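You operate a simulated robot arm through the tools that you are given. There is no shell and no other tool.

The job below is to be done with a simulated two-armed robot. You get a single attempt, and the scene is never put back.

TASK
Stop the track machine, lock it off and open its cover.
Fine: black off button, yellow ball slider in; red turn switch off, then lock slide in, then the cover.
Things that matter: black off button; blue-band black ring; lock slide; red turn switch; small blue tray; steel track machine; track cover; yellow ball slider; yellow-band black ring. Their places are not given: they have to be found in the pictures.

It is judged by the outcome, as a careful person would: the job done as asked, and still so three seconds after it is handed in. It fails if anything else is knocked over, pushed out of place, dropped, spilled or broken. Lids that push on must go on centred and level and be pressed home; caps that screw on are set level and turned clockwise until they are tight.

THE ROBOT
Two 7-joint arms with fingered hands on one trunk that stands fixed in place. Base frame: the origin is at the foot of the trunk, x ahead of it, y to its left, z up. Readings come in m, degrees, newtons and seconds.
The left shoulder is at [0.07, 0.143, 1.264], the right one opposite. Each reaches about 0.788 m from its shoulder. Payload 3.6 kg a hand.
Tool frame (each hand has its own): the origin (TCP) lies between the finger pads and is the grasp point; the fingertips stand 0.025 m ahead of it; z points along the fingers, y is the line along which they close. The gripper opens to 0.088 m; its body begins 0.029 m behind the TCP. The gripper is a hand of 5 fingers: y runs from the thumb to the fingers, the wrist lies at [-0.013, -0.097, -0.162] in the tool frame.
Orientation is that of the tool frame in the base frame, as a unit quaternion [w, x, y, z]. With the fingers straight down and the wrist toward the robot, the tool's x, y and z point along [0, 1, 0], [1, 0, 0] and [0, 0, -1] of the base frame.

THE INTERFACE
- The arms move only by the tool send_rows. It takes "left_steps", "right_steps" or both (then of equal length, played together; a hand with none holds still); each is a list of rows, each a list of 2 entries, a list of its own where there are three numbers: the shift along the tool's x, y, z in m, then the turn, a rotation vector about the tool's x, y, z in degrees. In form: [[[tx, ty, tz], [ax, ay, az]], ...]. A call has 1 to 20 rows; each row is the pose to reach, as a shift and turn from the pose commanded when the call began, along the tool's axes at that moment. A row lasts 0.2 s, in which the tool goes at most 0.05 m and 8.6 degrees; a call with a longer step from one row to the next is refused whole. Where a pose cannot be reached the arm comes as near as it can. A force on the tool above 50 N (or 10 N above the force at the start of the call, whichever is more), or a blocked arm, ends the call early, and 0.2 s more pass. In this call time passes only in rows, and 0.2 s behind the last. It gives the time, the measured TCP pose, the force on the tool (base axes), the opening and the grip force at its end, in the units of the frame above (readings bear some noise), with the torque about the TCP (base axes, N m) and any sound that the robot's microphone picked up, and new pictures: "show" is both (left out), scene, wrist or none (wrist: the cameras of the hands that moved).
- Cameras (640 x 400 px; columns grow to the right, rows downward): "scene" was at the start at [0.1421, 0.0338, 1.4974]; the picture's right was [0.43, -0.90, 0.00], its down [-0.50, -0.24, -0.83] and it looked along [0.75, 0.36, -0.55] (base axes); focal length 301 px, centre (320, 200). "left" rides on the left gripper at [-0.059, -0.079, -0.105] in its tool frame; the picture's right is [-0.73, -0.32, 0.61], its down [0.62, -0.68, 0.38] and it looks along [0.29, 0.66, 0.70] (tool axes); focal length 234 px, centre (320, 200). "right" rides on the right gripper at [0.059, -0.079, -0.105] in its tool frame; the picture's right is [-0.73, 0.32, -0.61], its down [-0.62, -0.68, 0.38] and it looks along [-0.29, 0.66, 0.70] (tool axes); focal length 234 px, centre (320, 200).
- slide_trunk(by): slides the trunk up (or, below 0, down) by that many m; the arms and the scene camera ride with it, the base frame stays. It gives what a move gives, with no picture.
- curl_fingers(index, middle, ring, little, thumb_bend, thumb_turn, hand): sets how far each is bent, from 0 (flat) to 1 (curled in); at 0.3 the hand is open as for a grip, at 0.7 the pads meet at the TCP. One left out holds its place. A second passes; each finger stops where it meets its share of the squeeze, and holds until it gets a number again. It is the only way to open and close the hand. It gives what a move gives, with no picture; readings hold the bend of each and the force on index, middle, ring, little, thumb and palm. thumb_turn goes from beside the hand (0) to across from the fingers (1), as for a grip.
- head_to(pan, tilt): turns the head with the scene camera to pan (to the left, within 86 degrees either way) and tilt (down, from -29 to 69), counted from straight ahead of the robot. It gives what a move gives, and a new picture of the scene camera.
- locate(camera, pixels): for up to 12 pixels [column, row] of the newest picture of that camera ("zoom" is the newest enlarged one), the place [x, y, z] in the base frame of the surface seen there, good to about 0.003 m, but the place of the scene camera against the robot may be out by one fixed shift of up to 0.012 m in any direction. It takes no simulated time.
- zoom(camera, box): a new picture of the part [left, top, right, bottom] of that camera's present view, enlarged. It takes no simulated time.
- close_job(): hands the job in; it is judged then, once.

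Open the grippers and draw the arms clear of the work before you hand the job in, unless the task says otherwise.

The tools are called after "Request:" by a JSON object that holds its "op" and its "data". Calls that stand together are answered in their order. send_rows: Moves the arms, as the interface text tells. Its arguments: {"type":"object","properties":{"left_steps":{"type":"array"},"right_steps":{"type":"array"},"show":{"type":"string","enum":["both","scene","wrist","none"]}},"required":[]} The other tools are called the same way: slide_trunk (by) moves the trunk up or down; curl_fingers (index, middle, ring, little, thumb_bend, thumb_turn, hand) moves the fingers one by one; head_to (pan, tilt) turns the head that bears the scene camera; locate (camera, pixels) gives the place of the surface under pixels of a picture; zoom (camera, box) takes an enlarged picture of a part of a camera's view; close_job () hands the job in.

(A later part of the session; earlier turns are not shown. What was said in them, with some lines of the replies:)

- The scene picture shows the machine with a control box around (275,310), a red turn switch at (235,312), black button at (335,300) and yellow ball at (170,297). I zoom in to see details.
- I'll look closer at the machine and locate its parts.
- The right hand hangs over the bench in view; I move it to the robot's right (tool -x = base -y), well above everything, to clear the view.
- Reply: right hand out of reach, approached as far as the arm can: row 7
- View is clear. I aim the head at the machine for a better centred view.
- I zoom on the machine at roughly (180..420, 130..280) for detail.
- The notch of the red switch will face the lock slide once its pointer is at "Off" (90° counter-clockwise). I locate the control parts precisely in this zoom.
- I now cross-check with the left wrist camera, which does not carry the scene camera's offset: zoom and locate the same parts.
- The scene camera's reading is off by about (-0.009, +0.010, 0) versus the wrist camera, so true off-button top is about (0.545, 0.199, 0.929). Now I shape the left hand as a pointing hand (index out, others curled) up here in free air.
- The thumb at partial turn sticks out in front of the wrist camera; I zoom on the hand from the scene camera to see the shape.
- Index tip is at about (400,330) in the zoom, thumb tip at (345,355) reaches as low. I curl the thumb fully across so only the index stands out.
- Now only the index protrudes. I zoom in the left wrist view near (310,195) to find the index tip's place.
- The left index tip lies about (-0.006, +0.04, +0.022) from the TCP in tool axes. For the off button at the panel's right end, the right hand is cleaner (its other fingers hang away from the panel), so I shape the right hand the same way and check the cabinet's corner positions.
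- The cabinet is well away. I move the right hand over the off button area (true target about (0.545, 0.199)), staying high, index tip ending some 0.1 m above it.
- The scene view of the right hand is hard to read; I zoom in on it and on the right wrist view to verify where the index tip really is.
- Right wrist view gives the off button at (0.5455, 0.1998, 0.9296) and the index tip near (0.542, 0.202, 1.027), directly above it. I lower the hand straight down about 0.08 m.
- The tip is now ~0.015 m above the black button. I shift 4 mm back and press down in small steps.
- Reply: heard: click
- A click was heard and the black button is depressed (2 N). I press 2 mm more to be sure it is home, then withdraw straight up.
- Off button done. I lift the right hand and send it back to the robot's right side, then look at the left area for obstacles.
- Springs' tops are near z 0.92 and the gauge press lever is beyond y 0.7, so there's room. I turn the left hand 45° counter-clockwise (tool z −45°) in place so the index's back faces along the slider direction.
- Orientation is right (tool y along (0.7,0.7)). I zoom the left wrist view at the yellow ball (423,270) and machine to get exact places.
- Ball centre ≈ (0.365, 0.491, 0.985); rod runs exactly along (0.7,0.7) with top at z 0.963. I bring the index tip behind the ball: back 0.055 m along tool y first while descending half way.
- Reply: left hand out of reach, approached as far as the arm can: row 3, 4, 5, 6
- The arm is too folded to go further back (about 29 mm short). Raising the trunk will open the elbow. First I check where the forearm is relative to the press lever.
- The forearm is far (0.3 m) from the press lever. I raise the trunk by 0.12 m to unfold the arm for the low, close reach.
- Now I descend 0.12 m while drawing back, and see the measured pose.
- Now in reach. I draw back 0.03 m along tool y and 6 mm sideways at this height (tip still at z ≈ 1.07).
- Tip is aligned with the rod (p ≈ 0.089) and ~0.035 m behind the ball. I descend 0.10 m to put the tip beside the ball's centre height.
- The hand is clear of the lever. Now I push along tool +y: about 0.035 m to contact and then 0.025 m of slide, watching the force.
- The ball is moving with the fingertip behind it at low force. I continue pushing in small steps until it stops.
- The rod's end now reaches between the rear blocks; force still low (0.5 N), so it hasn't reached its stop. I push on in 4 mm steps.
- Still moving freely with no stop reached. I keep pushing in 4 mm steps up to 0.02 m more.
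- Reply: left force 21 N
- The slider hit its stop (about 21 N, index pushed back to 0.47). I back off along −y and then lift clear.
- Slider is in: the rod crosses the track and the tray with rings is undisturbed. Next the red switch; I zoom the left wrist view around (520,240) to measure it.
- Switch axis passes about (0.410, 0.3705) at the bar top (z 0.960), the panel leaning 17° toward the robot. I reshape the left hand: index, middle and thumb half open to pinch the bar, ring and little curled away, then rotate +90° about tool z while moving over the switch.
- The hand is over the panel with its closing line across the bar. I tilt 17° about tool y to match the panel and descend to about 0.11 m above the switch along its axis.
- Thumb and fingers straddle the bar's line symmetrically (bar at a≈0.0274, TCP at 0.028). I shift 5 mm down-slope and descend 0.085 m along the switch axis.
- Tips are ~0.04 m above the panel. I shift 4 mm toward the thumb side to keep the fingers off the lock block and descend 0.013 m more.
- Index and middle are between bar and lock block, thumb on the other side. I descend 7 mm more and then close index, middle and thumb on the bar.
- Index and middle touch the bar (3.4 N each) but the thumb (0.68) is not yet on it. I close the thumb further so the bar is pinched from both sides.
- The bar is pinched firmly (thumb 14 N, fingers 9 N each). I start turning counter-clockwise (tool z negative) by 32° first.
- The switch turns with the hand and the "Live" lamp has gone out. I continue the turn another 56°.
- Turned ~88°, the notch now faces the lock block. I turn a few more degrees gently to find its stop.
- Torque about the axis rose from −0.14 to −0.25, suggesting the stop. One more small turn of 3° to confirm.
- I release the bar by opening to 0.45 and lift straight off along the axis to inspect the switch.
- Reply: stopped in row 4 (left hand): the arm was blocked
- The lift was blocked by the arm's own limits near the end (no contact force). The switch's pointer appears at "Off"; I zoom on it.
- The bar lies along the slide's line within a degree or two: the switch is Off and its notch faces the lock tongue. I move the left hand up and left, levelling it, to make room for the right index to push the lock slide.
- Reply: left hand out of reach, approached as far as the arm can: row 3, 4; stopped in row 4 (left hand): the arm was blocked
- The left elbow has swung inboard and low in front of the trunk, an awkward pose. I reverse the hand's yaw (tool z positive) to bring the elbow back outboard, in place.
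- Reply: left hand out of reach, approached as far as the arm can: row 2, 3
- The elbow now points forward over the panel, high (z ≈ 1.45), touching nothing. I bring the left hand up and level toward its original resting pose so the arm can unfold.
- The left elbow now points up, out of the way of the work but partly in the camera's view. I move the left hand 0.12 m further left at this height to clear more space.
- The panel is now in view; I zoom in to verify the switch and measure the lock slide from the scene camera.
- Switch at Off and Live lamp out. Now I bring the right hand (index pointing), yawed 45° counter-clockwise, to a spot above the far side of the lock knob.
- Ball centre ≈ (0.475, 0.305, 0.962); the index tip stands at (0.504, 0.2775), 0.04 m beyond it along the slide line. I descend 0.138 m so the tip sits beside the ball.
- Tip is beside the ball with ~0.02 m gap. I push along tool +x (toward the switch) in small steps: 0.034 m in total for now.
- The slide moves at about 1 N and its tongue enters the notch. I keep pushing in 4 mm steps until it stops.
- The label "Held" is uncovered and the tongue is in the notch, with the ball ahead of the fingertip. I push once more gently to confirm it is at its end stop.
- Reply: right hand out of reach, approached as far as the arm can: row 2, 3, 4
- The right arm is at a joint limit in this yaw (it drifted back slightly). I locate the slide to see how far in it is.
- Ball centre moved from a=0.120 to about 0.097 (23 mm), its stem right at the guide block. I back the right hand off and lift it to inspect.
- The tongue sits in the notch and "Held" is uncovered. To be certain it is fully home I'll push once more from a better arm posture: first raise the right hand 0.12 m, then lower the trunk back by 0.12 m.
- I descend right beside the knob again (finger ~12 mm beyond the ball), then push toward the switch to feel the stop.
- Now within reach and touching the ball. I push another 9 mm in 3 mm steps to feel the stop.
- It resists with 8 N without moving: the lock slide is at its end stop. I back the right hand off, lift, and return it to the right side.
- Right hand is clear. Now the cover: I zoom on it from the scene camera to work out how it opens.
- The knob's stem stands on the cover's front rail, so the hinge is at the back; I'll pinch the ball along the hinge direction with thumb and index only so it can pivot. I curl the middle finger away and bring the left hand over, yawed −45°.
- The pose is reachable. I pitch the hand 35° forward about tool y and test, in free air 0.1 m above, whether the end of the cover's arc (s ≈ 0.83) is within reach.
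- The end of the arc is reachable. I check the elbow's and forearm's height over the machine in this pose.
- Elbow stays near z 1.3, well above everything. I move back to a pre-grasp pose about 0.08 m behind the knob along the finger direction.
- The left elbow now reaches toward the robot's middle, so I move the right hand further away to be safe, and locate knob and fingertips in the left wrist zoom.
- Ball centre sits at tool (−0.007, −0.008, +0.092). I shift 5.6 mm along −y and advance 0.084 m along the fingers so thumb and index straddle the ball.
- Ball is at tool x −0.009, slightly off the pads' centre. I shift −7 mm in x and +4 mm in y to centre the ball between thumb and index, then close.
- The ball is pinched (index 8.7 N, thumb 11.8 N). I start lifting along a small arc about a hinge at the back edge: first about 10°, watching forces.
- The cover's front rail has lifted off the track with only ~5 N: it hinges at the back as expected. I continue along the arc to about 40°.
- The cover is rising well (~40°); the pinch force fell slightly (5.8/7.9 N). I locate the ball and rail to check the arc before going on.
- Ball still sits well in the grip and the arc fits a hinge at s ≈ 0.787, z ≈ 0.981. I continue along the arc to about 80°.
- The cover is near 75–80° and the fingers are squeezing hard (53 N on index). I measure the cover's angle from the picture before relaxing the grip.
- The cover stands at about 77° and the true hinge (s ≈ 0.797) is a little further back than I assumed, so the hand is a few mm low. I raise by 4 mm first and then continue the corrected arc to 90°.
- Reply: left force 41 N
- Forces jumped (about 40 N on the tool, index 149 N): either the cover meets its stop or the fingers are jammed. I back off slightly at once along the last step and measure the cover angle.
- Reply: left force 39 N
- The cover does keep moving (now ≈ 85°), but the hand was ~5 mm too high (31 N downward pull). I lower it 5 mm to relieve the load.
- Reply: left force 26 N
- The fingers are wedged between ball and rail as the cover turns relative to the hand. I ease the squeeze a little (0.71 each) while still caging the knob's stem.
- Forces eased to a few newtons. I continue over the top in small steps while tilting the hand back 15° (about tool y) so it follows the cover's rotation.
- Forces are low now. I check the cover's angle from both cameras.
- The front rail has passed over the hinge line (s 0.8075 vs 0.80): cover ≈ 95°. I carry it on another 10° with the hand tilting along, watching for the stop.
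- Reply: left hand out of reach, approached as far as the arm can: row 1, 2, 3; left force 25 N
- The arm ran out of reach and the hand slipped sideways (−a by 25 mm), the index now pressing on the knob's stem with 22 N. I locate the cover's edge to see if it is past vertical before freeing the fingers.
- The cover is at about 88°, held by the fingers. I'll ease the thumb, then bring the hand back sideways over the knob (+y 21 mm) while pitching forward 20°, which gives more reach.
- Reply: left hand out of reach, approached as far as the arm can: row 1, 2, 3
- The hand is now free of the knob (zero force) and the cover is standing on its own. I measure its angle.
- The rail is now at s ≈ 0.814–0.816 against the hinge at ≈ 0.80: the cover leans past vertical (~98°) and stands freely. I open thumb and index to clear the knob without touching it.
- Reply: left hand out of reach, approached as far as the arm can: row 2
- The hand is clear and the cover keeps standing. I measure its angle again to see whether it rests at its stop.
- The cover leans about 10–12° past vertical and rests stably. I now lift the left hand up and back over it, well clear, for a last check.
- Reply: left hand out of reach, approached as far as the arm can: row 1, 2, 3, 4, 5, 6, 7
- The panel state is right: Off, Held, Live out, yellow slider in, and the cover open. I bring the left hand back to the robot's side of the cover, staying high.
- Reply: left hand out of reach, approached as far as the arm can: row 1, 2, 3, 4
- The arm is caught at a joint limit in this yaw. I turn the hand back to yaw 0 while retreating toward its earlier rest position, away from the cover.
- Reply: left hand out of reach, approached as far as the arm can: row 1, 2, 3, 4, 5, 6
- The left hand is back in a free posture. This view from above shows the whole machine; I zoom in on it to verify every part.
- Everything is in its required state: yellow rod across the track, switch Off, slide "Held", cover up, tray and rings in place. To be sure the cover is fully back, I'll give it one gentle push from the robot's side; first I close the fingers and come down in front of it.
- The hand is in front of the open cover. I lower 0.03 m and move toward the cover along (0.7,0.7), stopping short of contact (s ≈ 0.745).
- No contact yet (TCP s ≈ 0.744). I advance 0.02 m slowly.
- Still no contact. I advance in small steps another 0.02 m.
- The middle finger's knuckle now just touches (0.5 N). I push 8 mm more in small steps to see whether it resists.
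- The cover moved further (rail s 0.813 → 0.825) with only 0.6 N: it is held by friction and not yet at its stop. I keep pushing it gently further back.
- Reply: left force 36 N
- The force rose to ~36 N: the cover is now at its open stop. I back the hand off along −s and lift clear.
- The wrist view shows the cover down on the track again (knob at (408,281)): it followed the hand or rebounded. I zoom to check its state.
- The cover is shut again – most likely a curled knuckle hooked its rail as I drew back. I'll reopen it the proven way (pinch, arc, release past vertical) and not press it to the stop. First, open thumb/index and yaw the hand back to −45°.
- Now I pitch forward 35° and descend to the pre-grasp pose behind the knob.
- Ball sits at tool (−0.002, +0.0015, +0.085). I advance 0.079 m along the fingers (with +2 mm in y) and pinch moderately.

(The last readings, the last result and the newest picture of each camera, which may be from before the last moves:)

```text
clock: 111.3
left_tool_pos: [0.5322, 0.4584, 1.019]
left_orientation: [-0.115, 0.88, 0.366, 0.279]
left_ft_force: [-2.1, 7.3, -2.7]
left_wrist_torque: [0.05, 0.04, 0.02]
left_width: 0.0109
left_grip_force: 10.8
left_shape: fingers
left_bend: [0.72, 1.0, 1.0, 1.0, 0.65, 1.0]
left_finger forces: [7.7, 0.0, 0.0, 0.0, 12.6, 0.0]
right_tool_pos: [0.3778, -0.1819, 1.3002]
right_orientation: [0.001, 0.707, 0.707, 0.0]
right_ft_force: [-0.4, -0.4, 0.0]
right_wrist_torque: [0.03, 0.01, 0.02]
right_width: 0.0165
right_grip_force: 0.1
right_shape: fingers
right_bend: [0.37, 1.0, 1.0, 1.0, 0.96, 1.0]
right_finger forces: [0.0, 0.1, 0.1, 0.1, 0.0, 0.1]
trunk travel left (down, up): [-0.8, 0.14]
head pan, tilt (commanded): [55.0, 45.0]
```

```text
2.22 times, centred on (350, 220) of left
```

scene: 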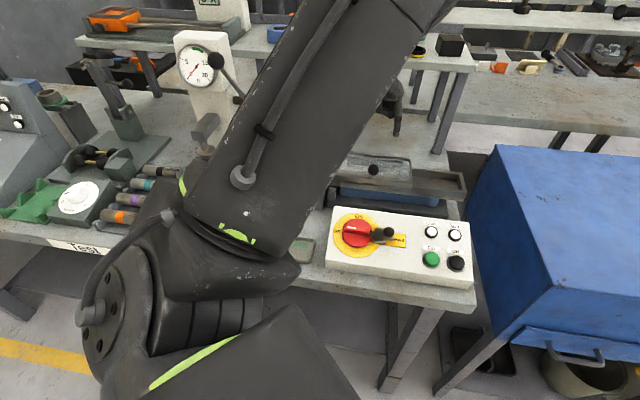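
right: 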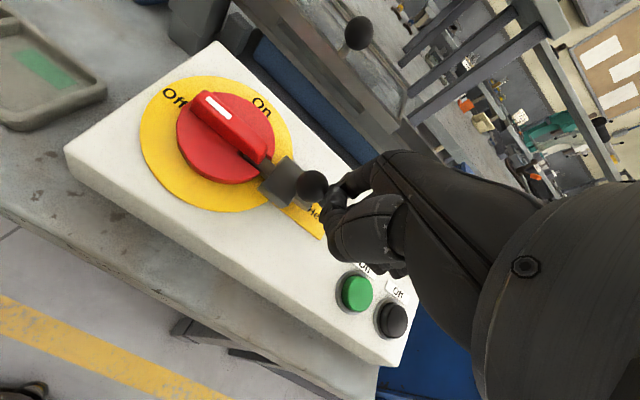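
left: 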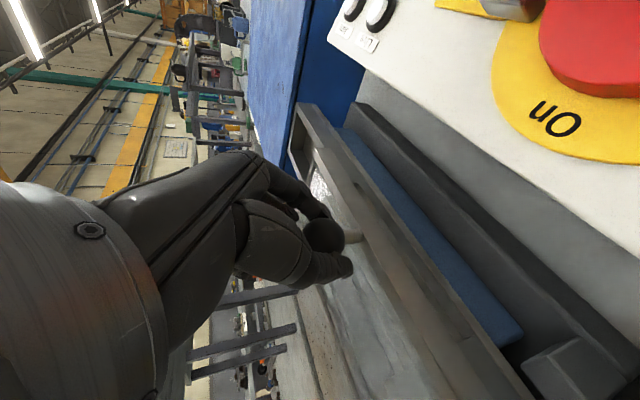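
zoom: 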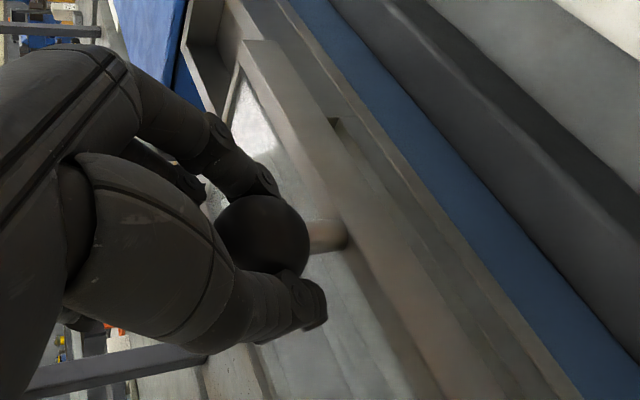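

Good pinch again (7.7/12.6 N). I lift along the same arc as before to about 40°.

Request:
{"op": "send_rows", "data": {"left_steps": [[[0.0066, 0, -0.0048], [0, 0, 0]], [[0.0138, 0, -0.0089], [0, 0, 0]], [[0.0211, 0, -0.0124], [0, 0, 0]], [[0.0288, 0, -0.0154], [0, 0, 0]], [[0.0368, 0, -0.0174], [0, 0, 0]], [[0.0448, 0, -0.019], [0, 0, 0]], [[0.053, 0, -0.0196], [0, 0, 0]], [[0.0612, 0, -0.0199], [0, 0, 0]]], "show": "wrist"}}

Request:
{"op": "zoom", "data": {"camera": "left", "box": [240, 110, 500, 310]}}

```text
clock: 113.1
left_tool_pos: [0.5593, 0.4858, 1.0709]
left_orientation: [-0.115, 0.88, 0.366, 0.279]
left_ft_force: [-2.0, 4.5, -5.2]
left_wrist_torque: [-0.01, 0.04, -0.06]
left_width: 0.01
left_grip_force: 8.3
left_shape: fingers
left_bend: [0.73, 1.0, 1.0, 1.0, 0.64, 1.0]
left_finger forces: [6.4, 0.1, 0.1, 0.0, 10.5, 0.1]
right_tool_pos: [0.378, -0.1839, 1.2997]
right_orientation: [0.0, 0.707, 0.707, -0.001]
right_ft_force: [-0.2, -0.9, 0.6]
right_wrist_torque: [0.02, -0.01, 0.01]
right_width: 0.0162
right_grip_force: 0.0
right_shape: fingers
right_bend: [0.37, 1.0, 1.0, 1.0, 0.96, 1.0]
right_finger forces: [0.0, 0.1, 0.0, 0.0, 0.0, 0.0]
trunk travel left (down, up): [-0.8, 0.14]
head pan, tilt (commanded): [55.0, 45.0]
```

left: 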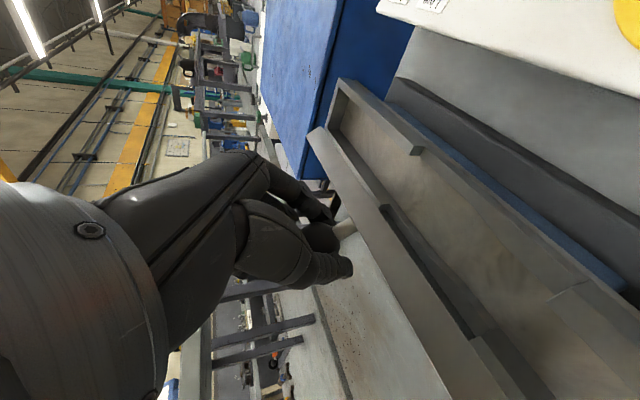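

```text
2.00 times, centred on (370, 210) of left
```

zoom: 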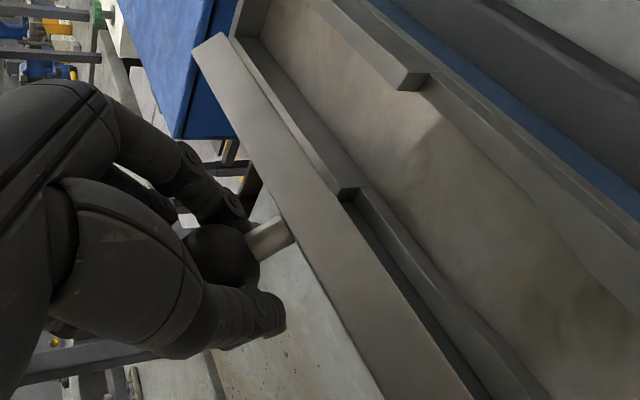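

Low forces at ~40°. I continue the arc to about 77°, easing the hand's pitch back by 8° along the way so the fingers don't wedge.

Request:
{"op": "send_rows", "data": {"left_steps": [[[0.0081, 0, 0.0012], [0, -1, 0]], [[0.0159, 0, 0.003], [0, -2, 0]], [[0.0238, 0, 0.0053], [0, -3, 0]], [[0.0316, 0, 0.0081], [0, -4, 0]], [[0.0391, 0, 0.0116], [0, -5, 0]], [[0.0465, 0, 0.0156], [0, -6, 0]], [[0.0532, 0, 0.0198], [0, -7, 0]], [[0.0597, 0, 0.0243], [0, -8, 0]]], "show": "wrist"}}

Request:
{"op": "zoom", "data": {"camera": "left", "box": [220, 110, 480, 310]}}

```text
clock: 114.9
left_tool_pos: [0.6043, 0.5315, 1.0827]
left_orientation: [-0.089, 0.898, 0.373, 0.217]
left_ft_force: [-2.6, 2.7, -3.5]
left_wrist_torque: [-0.05, 0.04, -0.02]
left_width: 0.0068
left_grip_force: 7.0
left_shape: fingers
left_bend: [0.73, 1.0, 1.0, 1.0, 0.65, 1.0]
left_finger forces: [5.2, 0.0, 0.0, 0.0, 7.9, 0.1]
right_tool_pos: [0.3787, -0.1823, 1.2998]
right_orientation: [0.001, 0.707, 0.708, 0.0]
right_ft_force: [-0.1, -0.5, 1.3]
right_wrist_torque: [0.01, 0.01, 0.0]
right_width: 0.0167
right_grip_force: 0.0
right_shape: fingers
right_bend: [0.37, 1.0, 1.0, 1.0, 0.96, 1.0]
right_finger forces: [0.1, 0.0, 0.0, 0.0, 0.0, 0.0]
trunk travel left (down, up): [-0.8, 0.14]
head pan, tilt (commanded): [55.0, 45.0]
```

left: 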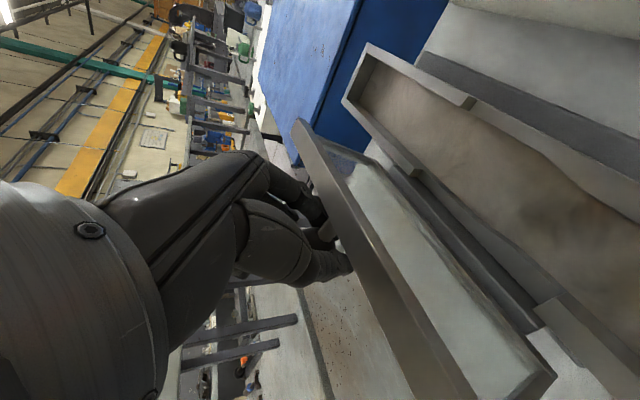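

```text
2.00 times, centred on (350, 210) of left
```

zoom: 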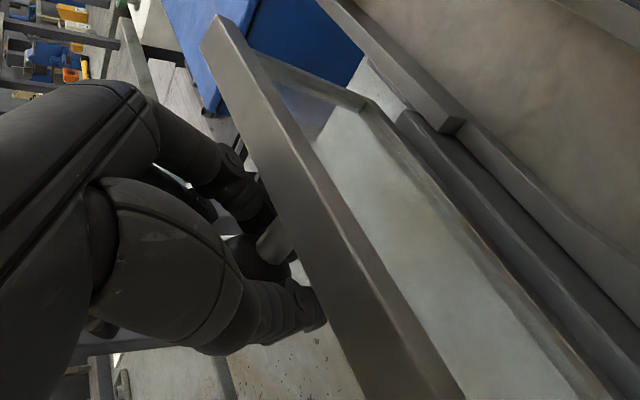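

Forces stay low this time (~4 N). I carry the cover over the top in small steps, the hand's pitch kept at 27° for reach.

Request:
{"op": "send_rows", "data": {"left_steps": [[[0.0064, 0, 0.0039], [0, 0, 0]], [[0.0126, 0, 0.0081], [0, 0, 0]], [[0.0184, 0, 0.013], [0, 0, 0]], [[0.0239, 0, 0.018], [0, 0, 0]]], "show": "wrist"}}

Request:
{"op": "zoom", "data": {"camera": "left", "box": [220, 110, 480, 310]}}

Request:
{"op": "locate", "data": {"camera": "zoom", "pixels": [[225, 45], [275, 140], [345, 290], [375, 100], [330, 90], [430, 170]]}}

```text
clock: 115.9
left_tool_pos: [0.6237, 0.5512, 1.0788]
left_orientation: [-0.087, 0.898, 0.373, 0.216]
left_ft_force: [-10.6, -3.9, -16.3]
left_wrist_torque: [-0.25, 0.23, 0.0]
left_width: 0.0081
left_grip_force: 13.9
left_shape: fingers
left_bend: [0.72, 1.0, 1.0, 1.0, 0.65, 0.98]
left_finger forces: [18.9, 0.0, 0.1, 0.0, 9.0, 0.0]
right_tool_pos: [0.3783, -0.1826, 1.3003]
right_orientation: [0.001, 0.707, 0.707, -0.001]
right_ft_force: [-0.7, 0.2, -0.3]
right_wrist_torque: [-0.02, 0.0, 0.04]
right_width: 0.0163
right_grip_force: 0.1
right_shape: fingers
right_bend: [0.37, 1.0, 1.0, 1.0, 0.96, 1.0]
right_finger forces: [0.0, 0.0, 0.0, 0.0, 0.0, 0.0]
trunk travel left (down, up): [-0.8, 0.14]
head pan, tilt (commanded): [55.0, 45.0]
```

left: 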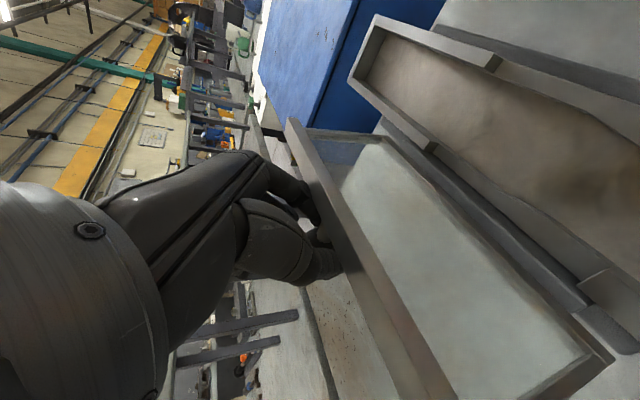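

```text
2.00 times, centred on (350, 210) of left
```

zoom: 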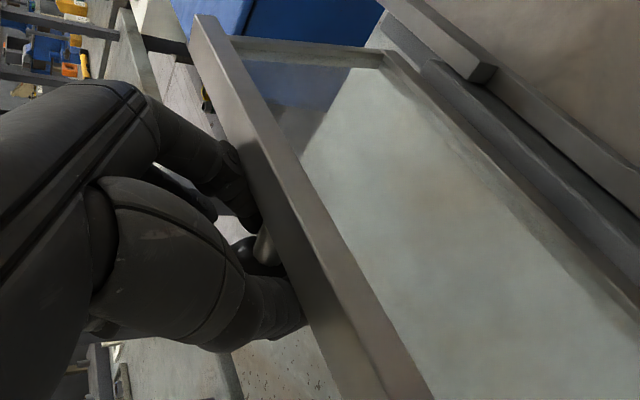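

```text
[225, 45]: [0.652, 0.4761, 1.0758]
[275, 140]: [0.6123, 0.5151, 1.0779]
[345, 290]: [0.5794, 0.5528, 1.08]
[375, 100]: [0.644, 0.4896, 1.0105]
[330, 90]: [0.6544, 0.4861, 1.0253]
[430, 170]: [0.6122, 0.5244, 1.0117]
```

The cover is near vertical (rail s ≈ 0.797); a 16 N downward pull says the hand is a few mm high. I ease the grip slightly and continue over the top while lowering 3 mm.

Request:
{"op": "curl_fingers", "data": {"hand": "left", "index": 0.71, "thumb_bend": 0.71}}

Request:
{"op": "send_rows", "data": {"left_steps": [[[-0.0014, 0, 0.0027], [0, 0, 0]], [[0.0024, 0, 0.0069], [0, -1, 0]], [[0.0062, 0, 0.011], [0, -2, 0]]], "show": "wrist"}}

Request:
{"op": "zoom", "data": {"camera": "left", "box": [220, 110, 480, 310]}}

Request:
{"op": "locate", "data": {"camera": "zoom", "pixels": [[225, 60], [275, 150], [345, 300], [330, 90], [270, 250]]}}

```text
clock: 116.9
left_tool_pos: [0.6241, 0.5515, 1.079]
left_orientation: [-0.089, 0.898, 0.373, 0.217]
left_ft_force: [-5.7, -1.5, -9.6]
left_wrist_torque: [-0.09, 0.1, 0.01]
left_width: 0.0105
left_grip_force: 7.2
left_shape: fingers
left_bend: [0.65, 1.0, 1.0, 1.0, 0.64, 0.98]
left_finger forces: [7.6, 0.0, 0.0, 0.0, 6.5, 0.0]
right_tool_pos: [0.378, -0.1844, 1.2992]
right_orientation: [0.0, 0.707, 0.707, 0.0]
right_ft_force: [-0.1, 0.3, -0.5]
right_wrist_torque: [-0.01, -0.02, 0.01]
right_width: 0.0162
right_grip_force: 0.1
right_shape: fingers
right_bend: [0.37, 1.0, 1.0, 1.0, 0.96, 1.0]
right_finger forces: [0.0, 0.0, 0.0, 0.0, 0.1, 0.1]
trunk travel left (down, up): [-0.8, 0.14]
head pan, tilt (commanded): [55.0, 45.0]
```

```text
clock: 117.7
left_tool_pos: [0.6303, 0.558, 1.0744]
left_orientation: [-0.081, 0.901, 0.375, 0.202]
left_ft_force: [-2.7, 1.5, 6.2]
left_wrist_torque: [-0.34, 0.08, 0.15]
left_width: 0.0093
left_grip_force: 11.3
left_shape: fingers
left_bend: [0.66, 1.0, 1.0, 1.0, 0.64, 0.98]
left_finger forces: [16.4, 0.0, 0.0, 0.1, 7.2, 0.1]
right_tool_pos: [0.3758, -0.1848, 1.3001]
right_orientation: [0.001, 0.707, 0.707, 0.0]
right_ft_force: [-0.3, -0.8, -0.5]
right_wrist_torque: [0.04, -0.04, -0.01]
right_width: 0.0162
right_grip_force: 0.1
right_shape: fingers
right_bend: [0.37, 1.0, 1.0, 1.0, 0.96, 1.0]
right_finger forces: [0.0, 0.0, 0.0, 0.1, 0.1, 0.0]
trunk travel left (down, up): [-0.8, 0.14]
head pan, tilt (commanded): [55.0, 45.0]
```

left: 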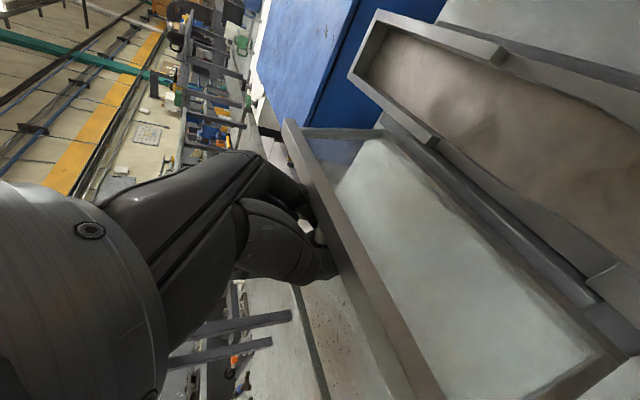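

```text
2.00 times, centred on (350, 210) of left
```

zoom: 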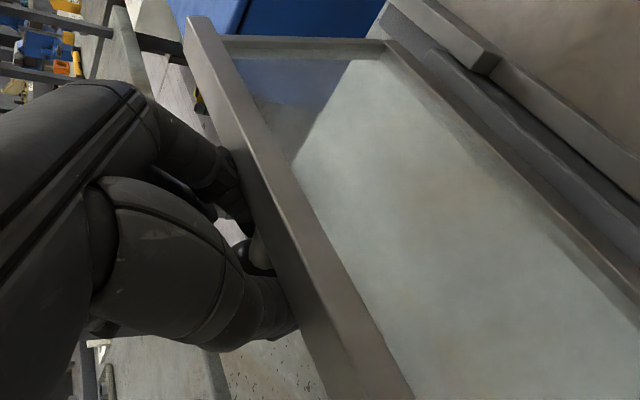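

```text
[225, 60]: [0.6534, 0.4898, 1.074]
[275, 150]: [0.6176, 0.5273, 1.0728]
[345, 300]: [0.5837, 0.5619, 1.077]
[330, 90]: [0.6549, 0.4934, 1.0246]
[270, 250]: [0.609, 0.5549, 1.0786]
```

The rail has passed s ≈ 0.809, beyond the hinge line. I continue another ~10 mm back to lean it clearly past vertical.

Request:
{"op": "send_rows", "data": {"left_steps": [[[0.0042, 0, 0.002], [0, 0, 0]], [[0.0082, 0, 0.0051], [0, 0, 0]], [[0.0121, 0, 0.0086], [0, 0, 0]]], "show": "wrist"}}

Request:
{"op": "zoom", "data": {"camera": "left", "box": [220, 110, 480, 310]}}

Request:
{"op": "locate", "data": {"camera": "zoom", "pixels": [[220, 60], [270, 150], [340, 300], [230, 45], [260, 245]]}}

```text
clock: 118.5
left_tool_pos: [0.6373, 0.5642, 1.0716]
left_orientation: [-0.082, 0.901, 0.375, 0.203]
left_ft_force: [-12.0, -5.2, -0.1]
left_wrist_torque: [-0.08, 0.2, 0.07]
left_width: 0.0107
left_grip_force: 6.7
left_shape: fingers
left_bend: [0.64, 1.0, 1.0, 1.0, 0.65, 0.96]
left_finger forces: [4.6, 0.1, 0.1, 0.1, 9.4, 0.0]
left hand out of reach, approached as far as the arm can: row 3
right_tool_pos: [0.3757, -0.1859, 1.301]
right_orientation: [0.0, 0.707, 0.707, 0.001]
right_ft_force: [0.8, -0.1, -0.8]
right_wrist_torque: [0.01, 0.01, 0.05]
right_width: 0.0164
right_grip_force: 0.0
right_shape: fingers
right_bend: [0.37, 1.0, 1.0, 1.0, 0.96, 1.0]
right_finger forces: [0.0, 0.1, 0.0, 0.0, 0.1, 0.0]
trunk travel left (down, up): [-0.8, 0.14]
head pan, tilt (commanded): [55.0, 45.0]
```

left: 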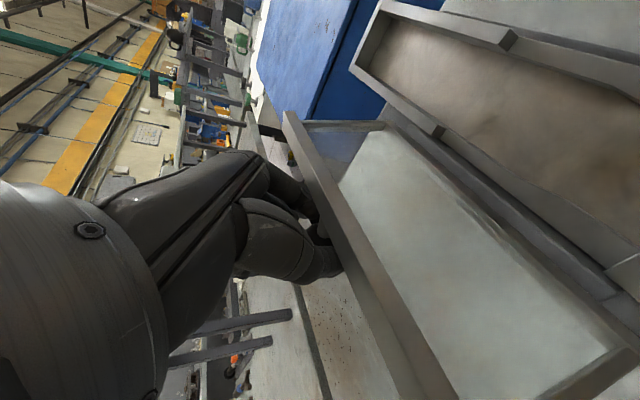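

```text
2.00 times, centred on (350, 210) of left
```

zoom: 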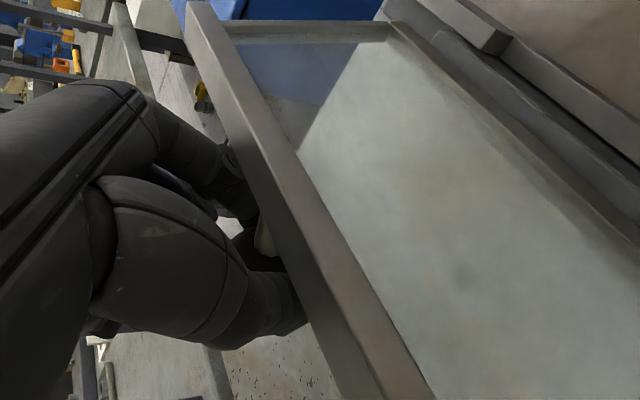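

```text
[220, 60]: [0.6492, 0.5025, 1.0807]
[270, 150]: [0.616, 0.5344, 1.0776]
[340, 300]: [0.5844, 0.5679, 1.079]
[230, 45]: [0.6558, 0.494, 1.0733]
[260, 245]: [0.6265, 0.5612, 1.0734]
```

The rail is at s ≈ 0.814, the same lean at which the cover rested stably before, and the arm is at its reach. I open the fingers to release the knob.

Request:
{"op": "curl_fingers", "data": {"hand": "left", "index": 0.42, "thumb_bend": 0.42}}

Request:
{"op": "send_rows", "data": {"left_steps": [[[0, 0, 0], [0, 0, 0]]], "show": "both"}}

Request:
{"op": "zoom", "data": {"camera": "left", "box": [220, 110, 480, 310]}}

Request:
{"op": "locate", "data": {"camera": "zoom", "pixels": [[220, 60], [270, 150], [340, 300], [230, 45], [260, 245]]}}

```text
clock: 119.5
left_tool_pos: [0.6399, 0.5647, 1.0687]
left_orientation: [-0.083, 0.901, 0.375, 0.202]
left_ft_force: [0.3, -0.3, 0.5]
left_wrist_torque: [0.03, 0.05, 0.05]
left_width: 0.0586
left_grip_force: 0.0
left_shape: fingers
left_bend: [0.42, 1.0, 1.0, 1.0, 0.42, 0.97]
left_finger forces: [0.0, 0.0, 0.0, 0.0, 0.1, 0.0]
right_tool_pos: [0.3781, -0.1842, 1.2989]
right_orientation: [-0.001, 0.707, 0.707, 0.001]
right_ft_force: [0.4, 0.1, 0.0]
right_wrist_torque: [-0.02, 0.0, 0.05]
right_width: 0.0163
right_grip_force: 0.0
right_shape: fingers
right_bend: [0.37, 1.0, 1.0, 1.0, 0.96, 1.0]
right_finger forces: [0.0, 0.0, 0.1, 0.1, 0.0, 0.1]
trunk travel left (down, up): [-0.8, 0.14]
head pan, tilt (commanded): [55.0, 45.0]
```

```text
clock: 119.9
left_tool_pos: [0.6403, 0.5648, 1.0698]
left_orientation: [-0.083, 0.901, 0.374, 0.202]
left_ft_force: [1.0, -0.6, -0.4]
left_wrist_torque: [0.01, 0.03, 0.01]
left_width: 0.0588
left_grip_force: 0.1
left_shape: fingers
left_bend: [0.42, 1.0, 1.0, 1.0, 0.42, 0.97]
left_finger forces: [0.0, 0.0, 0.1, 0.0, 0.0, 0.0]
right_tool_pos: [0.3775, -0.1838, 1.2995]
right_orientation: [0.0, 0.707, 0.707, 0.0]
right_ft_force: [0.2, -0.2, -0.2]
right_wrist_torque: [-0.03, -0.02, 0.01]
right_width: 0.0167
right_grip_force: 0.1
right_shape: fingers
right_bend: [0.37, 1.0, 1.0, 1.0, 0.96, 1.0]
right_finger forces: [0.0, 0.0, 0.0, 0.1, 0.0, 0.0]
trunk travel left (down, up): [-0.8, 0.14]
head pan, tilt (commanded): [55.0, 45.0]
```

scene: 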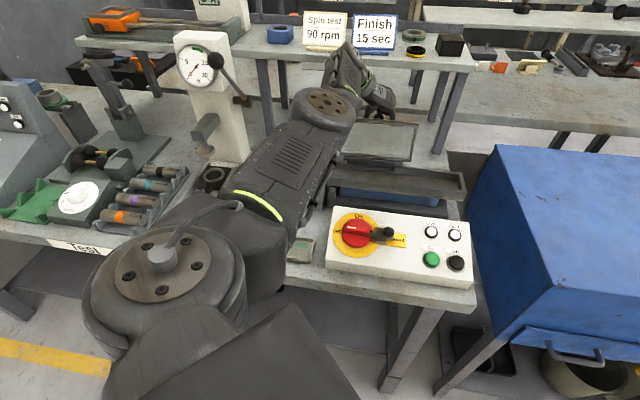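
left: 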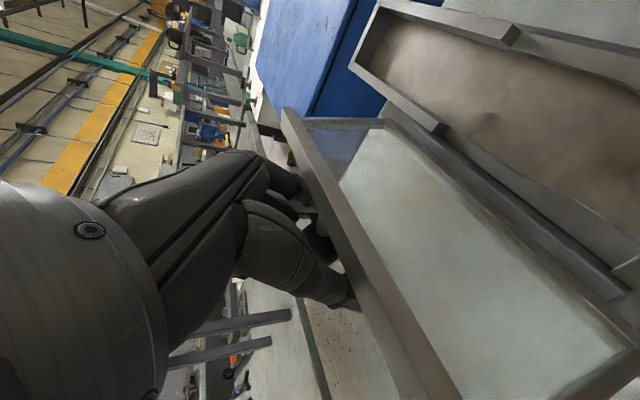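

```text
2.00 times, centred on (350, 210) of left
```

zoom: 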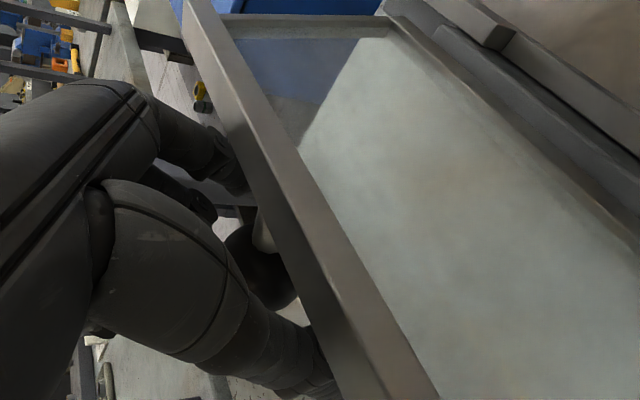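

```text
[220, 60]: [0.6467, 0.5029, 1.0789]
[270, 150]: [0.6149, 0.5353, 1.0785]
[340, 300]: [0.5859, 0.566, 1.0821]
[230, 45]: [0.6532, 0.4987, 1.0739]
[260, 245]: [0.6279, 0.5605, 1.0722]
```

The cover stands by itself with the fingers open (rail still at s ≈ 0.814). I withdraw straight up in small steps.

Request:
{"op": "send_rows", "data": {"left_steps": [[[0.0042, 0, -0.0091], [0, 0, 0]], [[0.0085, 0, -0.0181], [0, 0, 0]], [[0.0127, 0, -0.0272], [0, 0, 0]], [[0.0169, 0, -0.0362], [0, 0, 0]]], "show": "both"}}

Request:
{"op": "zoom", "data": {"camera": "left", "box": [220, 90, 520, 310]}}

```text
clock: 120.9
left_tool_pos: [0.6388, 0.5658, 1.1105]
left_orientation: [-0.083, 0.901, 0.375, 0.202]
left_ft_force: [0.5, 0.5, 0.2]
left_wrist_torque: [0.03, -0.02, 0.01]
left_width: 0.0589
left_grip_force: 0.1
left_shape: fingers
left_bend: [0.42, 1.0, 1.0, 1.0, 0.42, 0.97]
left_finger forces: [0.1, 0.1, 0.1, 0.1, 0.1, 0.0]
right_tool_pos: [0.3784, -0.1851, 1.2993]
right_orientation: [-0.001, 0.707, 0.707, 0.0]
right_ft_force: [-0.6, 0.3, 0.2]
right_wrist_torque: [0.0, 0.02, 0.0]
right_width: 0.0163
right_grip_force: 0.0
right_shape: fingers
right_bend: [0.37, 1.0, 1.0, 1.0, 0.96, 1.0]
right_finger forces: [0.0, 0.0, 0.1, 0.0, 0.0, 0.0]
trunk travel left (down, up): [-0.8, 0.14]
head pan, tilt (commanded): [55.0, 45.0]
```

scene: 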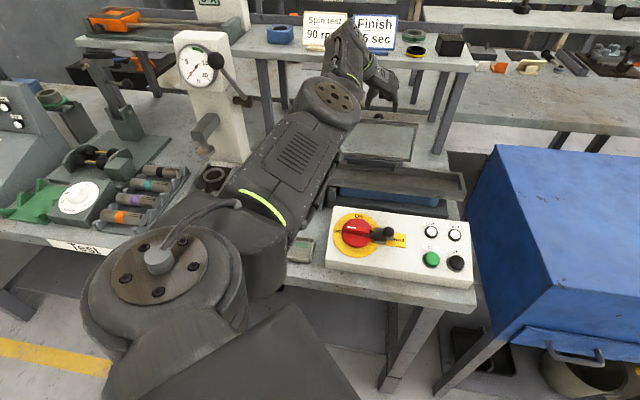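
left: 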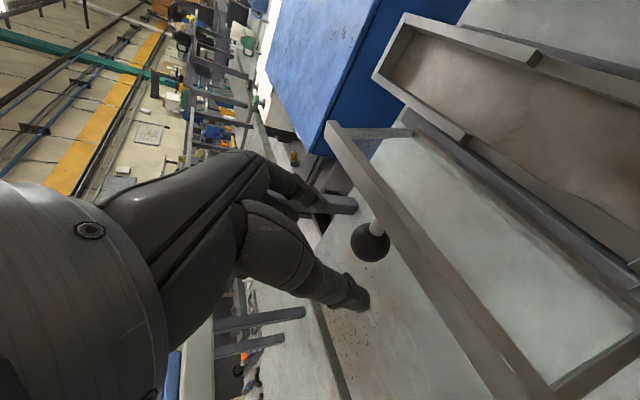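

```text
1.82 times, centred on (370, 200) of left
```

zoom: 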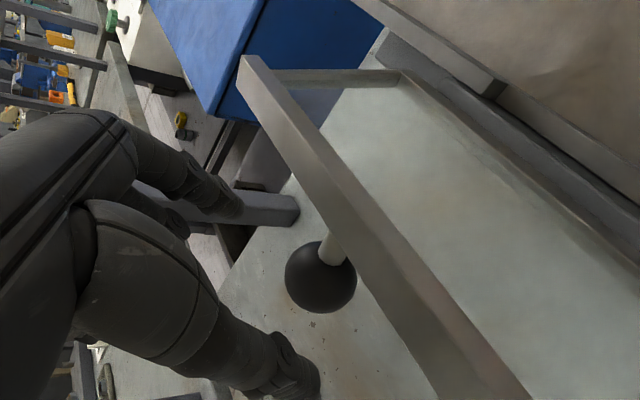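

The hand is above the cover now and the cover hasn't moved. I continue straight up another 0.07 m.

Request:
{"op": "send_rows", "data": {"left_steps": [[[0.0085, 0, -0.0181], [0, 0, 0]], [[0.0169, 0, -0.0362], [0, 0, 0]], [[0.0254, 0, -0.0544], [0, 0, 0]], [[0.0317, 0, -0.068], [0, 0, 0]]], "show": "wrist"}}

```text
clock: 121.9
left_tool_pos: [0.6359, 0.5637, 1.1837]
left_orientation: [-0.082, 0.901, 0.374, 0.202]
left_ft_force: [0.4, -0.1, 0.3]
left_wrist_torque: [0.0, 0.02, -0.02]
left_width: 0.059
left_grip_force: 0.0
left_shape: fingers
left_bend: [0.42, 1.0, 1.0, 1.0, 0.42, 0.97]
left_finger forces: [0.0, 0.0, 0.0, 0.1, 0.0, 0.0]
right_tool_pos: [0.3785, -0.1848, 1.2996]
right_orientation: [0.0, 0.706, 0.708, -0.001]
right_ft_force: [0.9, -0.2, -0.6]
right_wrist_torque: [0.01, 0.0, 0.03]
right_width: 0.0163
right_grip_force: 0.0
right_shape: fingers
right_bend: [0.37, 1.0, 1.0, 1.0, 0.96, 1.0]
right_finger forces: [0.1, 0.1, 0.0, 0.0, 0.0, 0.1]
trunk travel left (down, up): [-0.8, 0.14]
head pan, tilt (commanded): [55.0, 45.0]
```

left: 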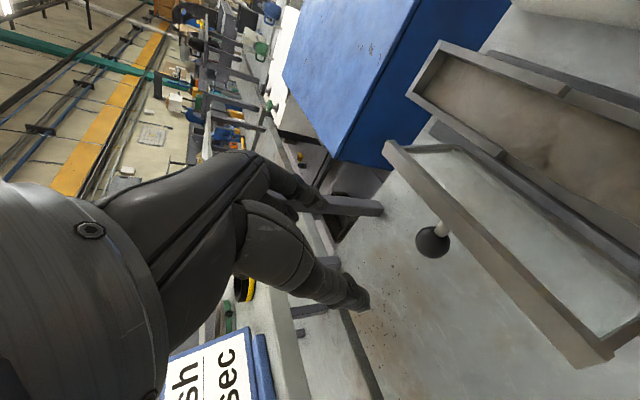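

The cover stands untouched. I now raise the hand further and, turning it back to yaw 0, retreat toward the left rest position.

Request:
{"op": "send_rows", "data": {"left_steps": [[[0.0128, 0, -0.0271], [0, 0, 0]], [[0.0255, 0.0002, -0.0542], [1, -2.4, -4.4]], [[0.0383, 0.0003, -0.0813], [2.2, -5.2, -9.7]], [[0.0276, -0.0208, -0.1085], [3.5, -8.3, -15.5]], [[0.0132, -0.0449, -0.1374], [5, -11.9, -22.1]], [[-0.0035, -0.0688, -0.1619], [6.6, -15.5, -28.7]], [[-0.02, -0.0929, -0.1863], [8.1, -19, -35.4]], [[-0.0357, -0.1133, -0.2047], [9.3, -21.9, -40.7]], [[-0.0465, -0.1281, -0.2165], [10.1, -23.8, -44.2]]], "show": "both"}}

Request:
{"op": "zoom", "data": {"camera": "scene", "box": [280, 90, 480, 290]}}

```text
clock: 123.9
left_tool_pos: [0.453, 0.5587, 1.3588]
left_orientation: [-0.002, 0.706, 0.708, 0.001]
left_ft_force: [-0.1, -0.2, 0.5]
left_wrist_torque: [0.01, 0.0, 0.06]
left_width: 0.059
left_grip_force: 0.0
left_shape: fingers
left_bend: [0.42, 1.0, 1.0, 1.0, 0.42, 0.97]
left_finger forces: [0.0, 0.0, 0.1, 0.1, 0.1, 0.0]
left hand out of reach, approached as far as the arm can: row 1, 2, 3, 5
right_tool_pos: [0.377, -0.1878, 1.3001]
right_orientation: [0.0, 0.707, 0.707, 0.001]
right_ft_force: [1.3, -1.6, -0.6]
right_wrist_torque: [0.05, 0.01, 0.0]
right_width: 0.0166
right_grip_force: 0.0
right_shape: fingers
right_bend: [0.37, 1.0, 1.0, 1.0, 0.96, 1.0]
right_finger forces: [0.0, 0.1, 0.1, 0.0, 0.0, 0.0]
trunk travel left (down, up): [-0.8, 0.14]
head pan, tilt (commanded): [55.0, 45.0]
```

scene: 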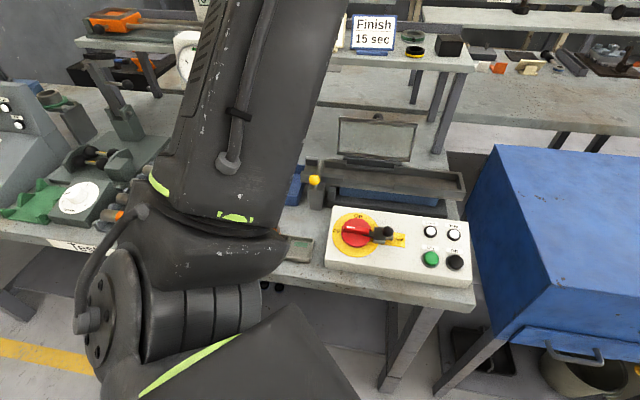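
left: 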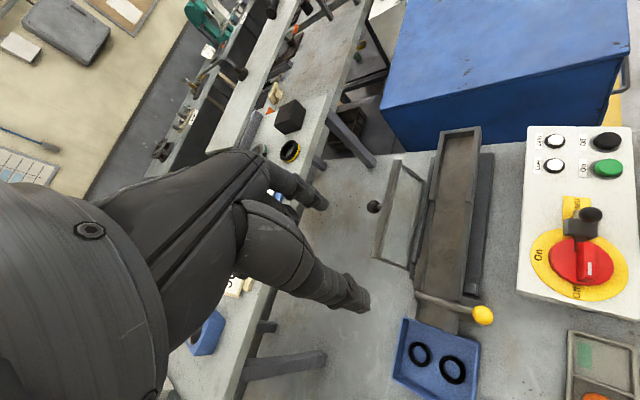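

```text
2.00 times, centred on (380, 190) of scene
```

zoom: 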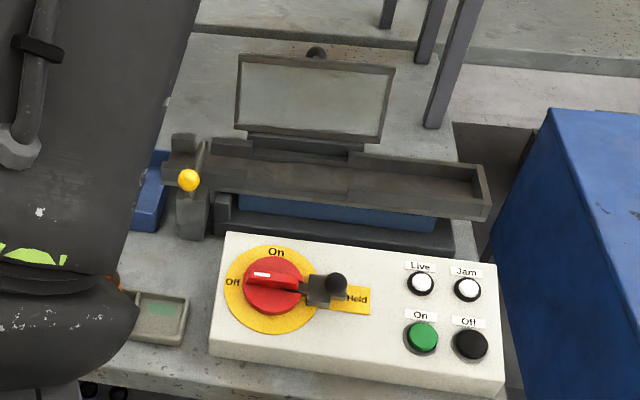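

The cover is open and standing. I do a final close check of the slider, tray, switch and lock from the left wrist camera.

Request:
{"op": "zoom", "data": {"camera": "left", "box": [350, 110, 640, 400]}}

Request:
{"op": "locate", "data": {"camera": "left", "pixels": [[395, 180], [415, 170], [400, 265], [390, 220], [372, 207], [483, 316], [440, 303], [405, 320], [475, 345], [390, 375]]}}

```text
1.38 times, centred on (495, 255) of left
```

zoom: 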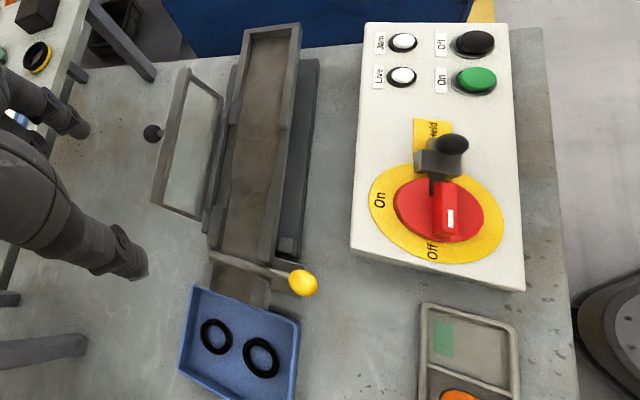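

```text
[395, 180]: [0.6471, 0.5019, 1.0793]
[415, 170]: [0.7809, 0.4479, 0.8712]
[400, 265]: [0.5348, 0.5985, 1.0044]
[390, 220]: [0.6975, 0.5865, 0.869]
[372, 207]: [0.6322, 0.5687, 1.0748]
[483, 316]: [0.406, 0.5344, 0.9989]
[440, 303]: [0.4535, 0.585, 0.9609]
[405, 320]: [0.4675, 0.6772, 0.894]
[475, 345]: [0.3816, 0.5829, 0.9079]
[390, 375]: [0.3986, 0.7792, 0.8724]
```

All states hold: button pressed Off, rod across the track, switch Off, slide Held, cover standing open, tray and rings in place. I draw the left hand further back, then open both hands.

Request:
{"op": "send_rows", "data": {"left_steps": [[[0.005, -0.03, -0.01], [0, 0, 0]], [[0.01, -0.06, -0.02], [0, 0, 0]], [[0.015, -0.09, -0.03], [0, 0, 0]], [[0.02, -0.113, -0.04], [0, 0, 0]]], "show": "none"}}

Request:
{"op": "curl_fingers", "data": {"hand": "left", "index": 0.3, "middle": 0.3, "ring": 0.3, "little": 0.3, "thumb_bend": 0.3, "thumb_turn": 0.98}}

Request:
{"op": "curl_fingers", "data": {"hand": "right", "index": 0.3, "middle": 0.3, "ring": 0.3, "little": 0.3, "thumb_bend": 0.3, "thumb_turn": 0.98}}

Request:
{"op": "head_to", "data": {"pan": 45, "tilt": 45}}

Request:
{"op": "zoom", "data": {"camera": "scene", "box": [160, 80, 460, 290]}}

```text
clock: 124.9
left_tool_pos: [0.3385, 0.5819, 1.3991]
left_orientation: [0.0, 0.707, 0.707, -0.001]
left_ft_force: [-0.2, -0.7, -0.2]
left_wrist_torque: [0.02, -0.06, 0.0]
left_width: 0.0589
left_grip_force: 0.0
left_shape: fingers
left_bend: [0.42, 1.0, 1.0, 1.0, 0.42, 0.97]
left_finger forces: [0.0, 0.0, 0.0, 0.1, 0.0, 0.0]
right_tool_pos: [0.3759, -0.1844, 1.301]
right_orientation: [0.001, 0.707, 0.707, 0.0]
right_ft_force: [-0.6, -0.6, -0.1]
right_wrist_torque: [-0.02, -0.04, -0.01]
right_width: 0.0164
right_grip_force: 0.1
right_shape: fingers
right_bend: [0.37, 1.0, 1.0, 1.0, 0.96, 1.0]
right_finger forces: [0.0, 0.0, 0.0, 0.0, 0.1, 0.0]
trunk travel left (down, up): [-0.8, 0.14]
head pan, tilt (commanded): [55.0, 45.0]
```

```text
clock: 125.9
left_tool_pos: [0.3401, 0.58, 1.3984]
left_orientation: [-0.001, 0.706, 0.708, -0.001]
left_ft_force: [-0.6, -0.3, 0.7]
left_wrist_torque: [-0.01, -0.03, 0.02]
left_width: 0.0848
left_grip_force: 0.1
left_shape: fingers
left_bend: [0.3, 0.3, 0.3, 0.3, 0.3, 0.96]
left_finger forces: [0.0, 0.0, 0.0, 0.0, 0.0, 0.0]
right_tool_pos: [0.3779, -0.1856, 1.2995]
right_orientation: [0.0, 0.707, 0.707, 0.0]
right_ft_force: [0.5, 0.5, -0.3]
right_wrist_torque: [-0.01, -0.01, 0.0]
right_width: 0.0163
right_grip_force: 0.1
right_shape: fingers
right_bend: [0.37, 1.0, 1.0, 1.0, 0.96, 1.0]
right_finger forces: [0.1, 0.0, 0.1, 0.0, 0.0, 0.0]
trunk travel left (down, up): [-0.8, 0.14]
head pan, tilt (commanded): [55.0, 45.0]
```

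```text
clock: 126.9
left_tool_pos: [0.3407, 0.5806, 1.3985]
left_orientation: [-0.001, 0.706, 0.708, 0.0]
left_ft_force: [0.2, -0.2, 0.1]
left_wrist_torque: [0.0, -0.02, 0.01]
left_width: 0.0848
left_grip_force: 0.0
left_shape: fingers
left_bend: [0.3, 0.3, 0.3, 0.3, 0.3, 0.96]
left_finger forces: [0.0, 0.0, 0.1, 0.0, 0.1, 0.0]
right_tool_pos: [0.3784, -0.1842, 1.2997]
right_orientation: [-0.001, 0.707, 0.707, 0.0]
right_ft_force: [-0.1, 1.2, -0.7]
right_wrist_torque: [0.04, -0.02, -0.01]
right_width: 0.0845
right_grip_force: 0.0
right_shape: fingers
right_bend: [0.3, 0.3, 0.3, 0.3, 0.3, 0.96]
right_finger forces: [0.0, 0.0, 0.0, 0.0, 0.0, 0.0]
trunk travel left (down, up): [-0.8, 0.14]
head pan, tilt (commanded): [55.0, 45.0]
```

```text
clock: 127.7
left_tool_pos: [0.3393, 0.5795, 1.3993]
left_orientation: [-0.001, 0.707, 0.707, 0.0]
left_ft_force: [0.3, -0.6, -0.3]
left_wrist_torque: [0.0, -0.01, 0.0]
left_width: 0.0844
left_grip_force: 0.0
left_shape: fingers
left_bend: [0.3, 0.3, 0.3, 0.3, 0.3, 0.96]
left_finger forces: [0.1, 0.0, 0.0, 0.1, 0.0, 0.0]
right_tool_pos: [0.3775, -0.1858, 1.3003]
right_orientation: [0.0, 0.707, 0.707, 0.0]
right_ft_force: [0.6, 1.3, 0.1]
right_wrist_torque: [0.01, 0.01, -0.02]
right_width: 0.0844
right_grip_force: 0.1
right_shape: fingers
right_bend: [0.3, 0.3, 0.3, 0.3, 0.3, 0.96]
right_finger forces: [0.0, 0.0, 0.0, 0.0, 0.0, 0.1]
trunk travel left (down, up): [-0.8, 0.14]
head pan, tilt (commanded): [45.0, 45.0]
```

scene: 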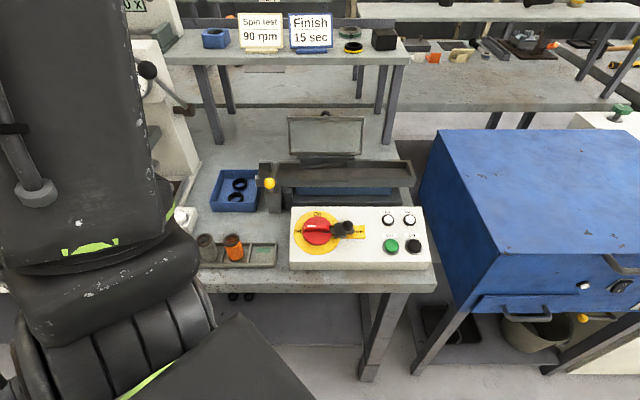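

```text
1.90 times, centred on (310, 185) of scene
```

zoom: 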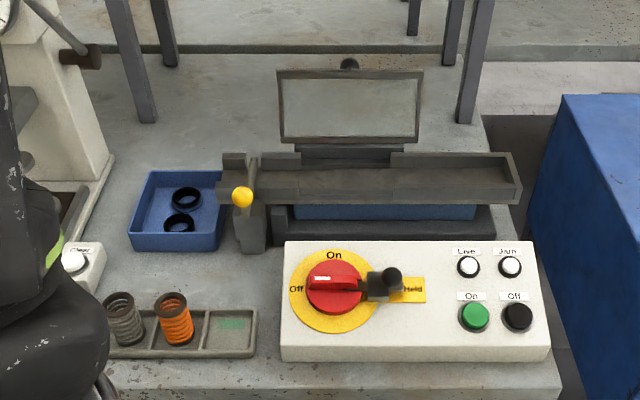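

The final view shows the cover standing open, "Off" and "Held" set, the yellow slider in, tray, rings and springs undisturbed, and both hands open and clear. I hand the job in.

Request:
{"op": "close_job", "data": {}}

```text
The job is handed in.
```

The track machine is stopped and locked off, and its cover is open. I've handed the job in, but no verdict came back.

- **Off button:** I pressed the black button and heard it click.
- **Yellow ball slider:** it is pushed in to its stop, with the rod across the track.
- **Red turn switch:** it is turned to Off, and the Live lamp has gone out.
- **Lock slide:** it is pushed home into the switch's notch, and "Held" is uncovered.
- **Cover:** it stands open about 10° past vertical. It was still in place when I handed the job in, roughly eight seconds after I let go.

The cover fell shut once. After the first opening I nudged it back to its stop, and it closed as I drew the hand away; I think a knuckle caught its front edge. I reopened it and left it just short of the stop. Hinge friction holds it there, not the stop.

In the last pictures the blue tray, both rings and the spring tray look undisturbed. Both hands are open and clear of the machine.
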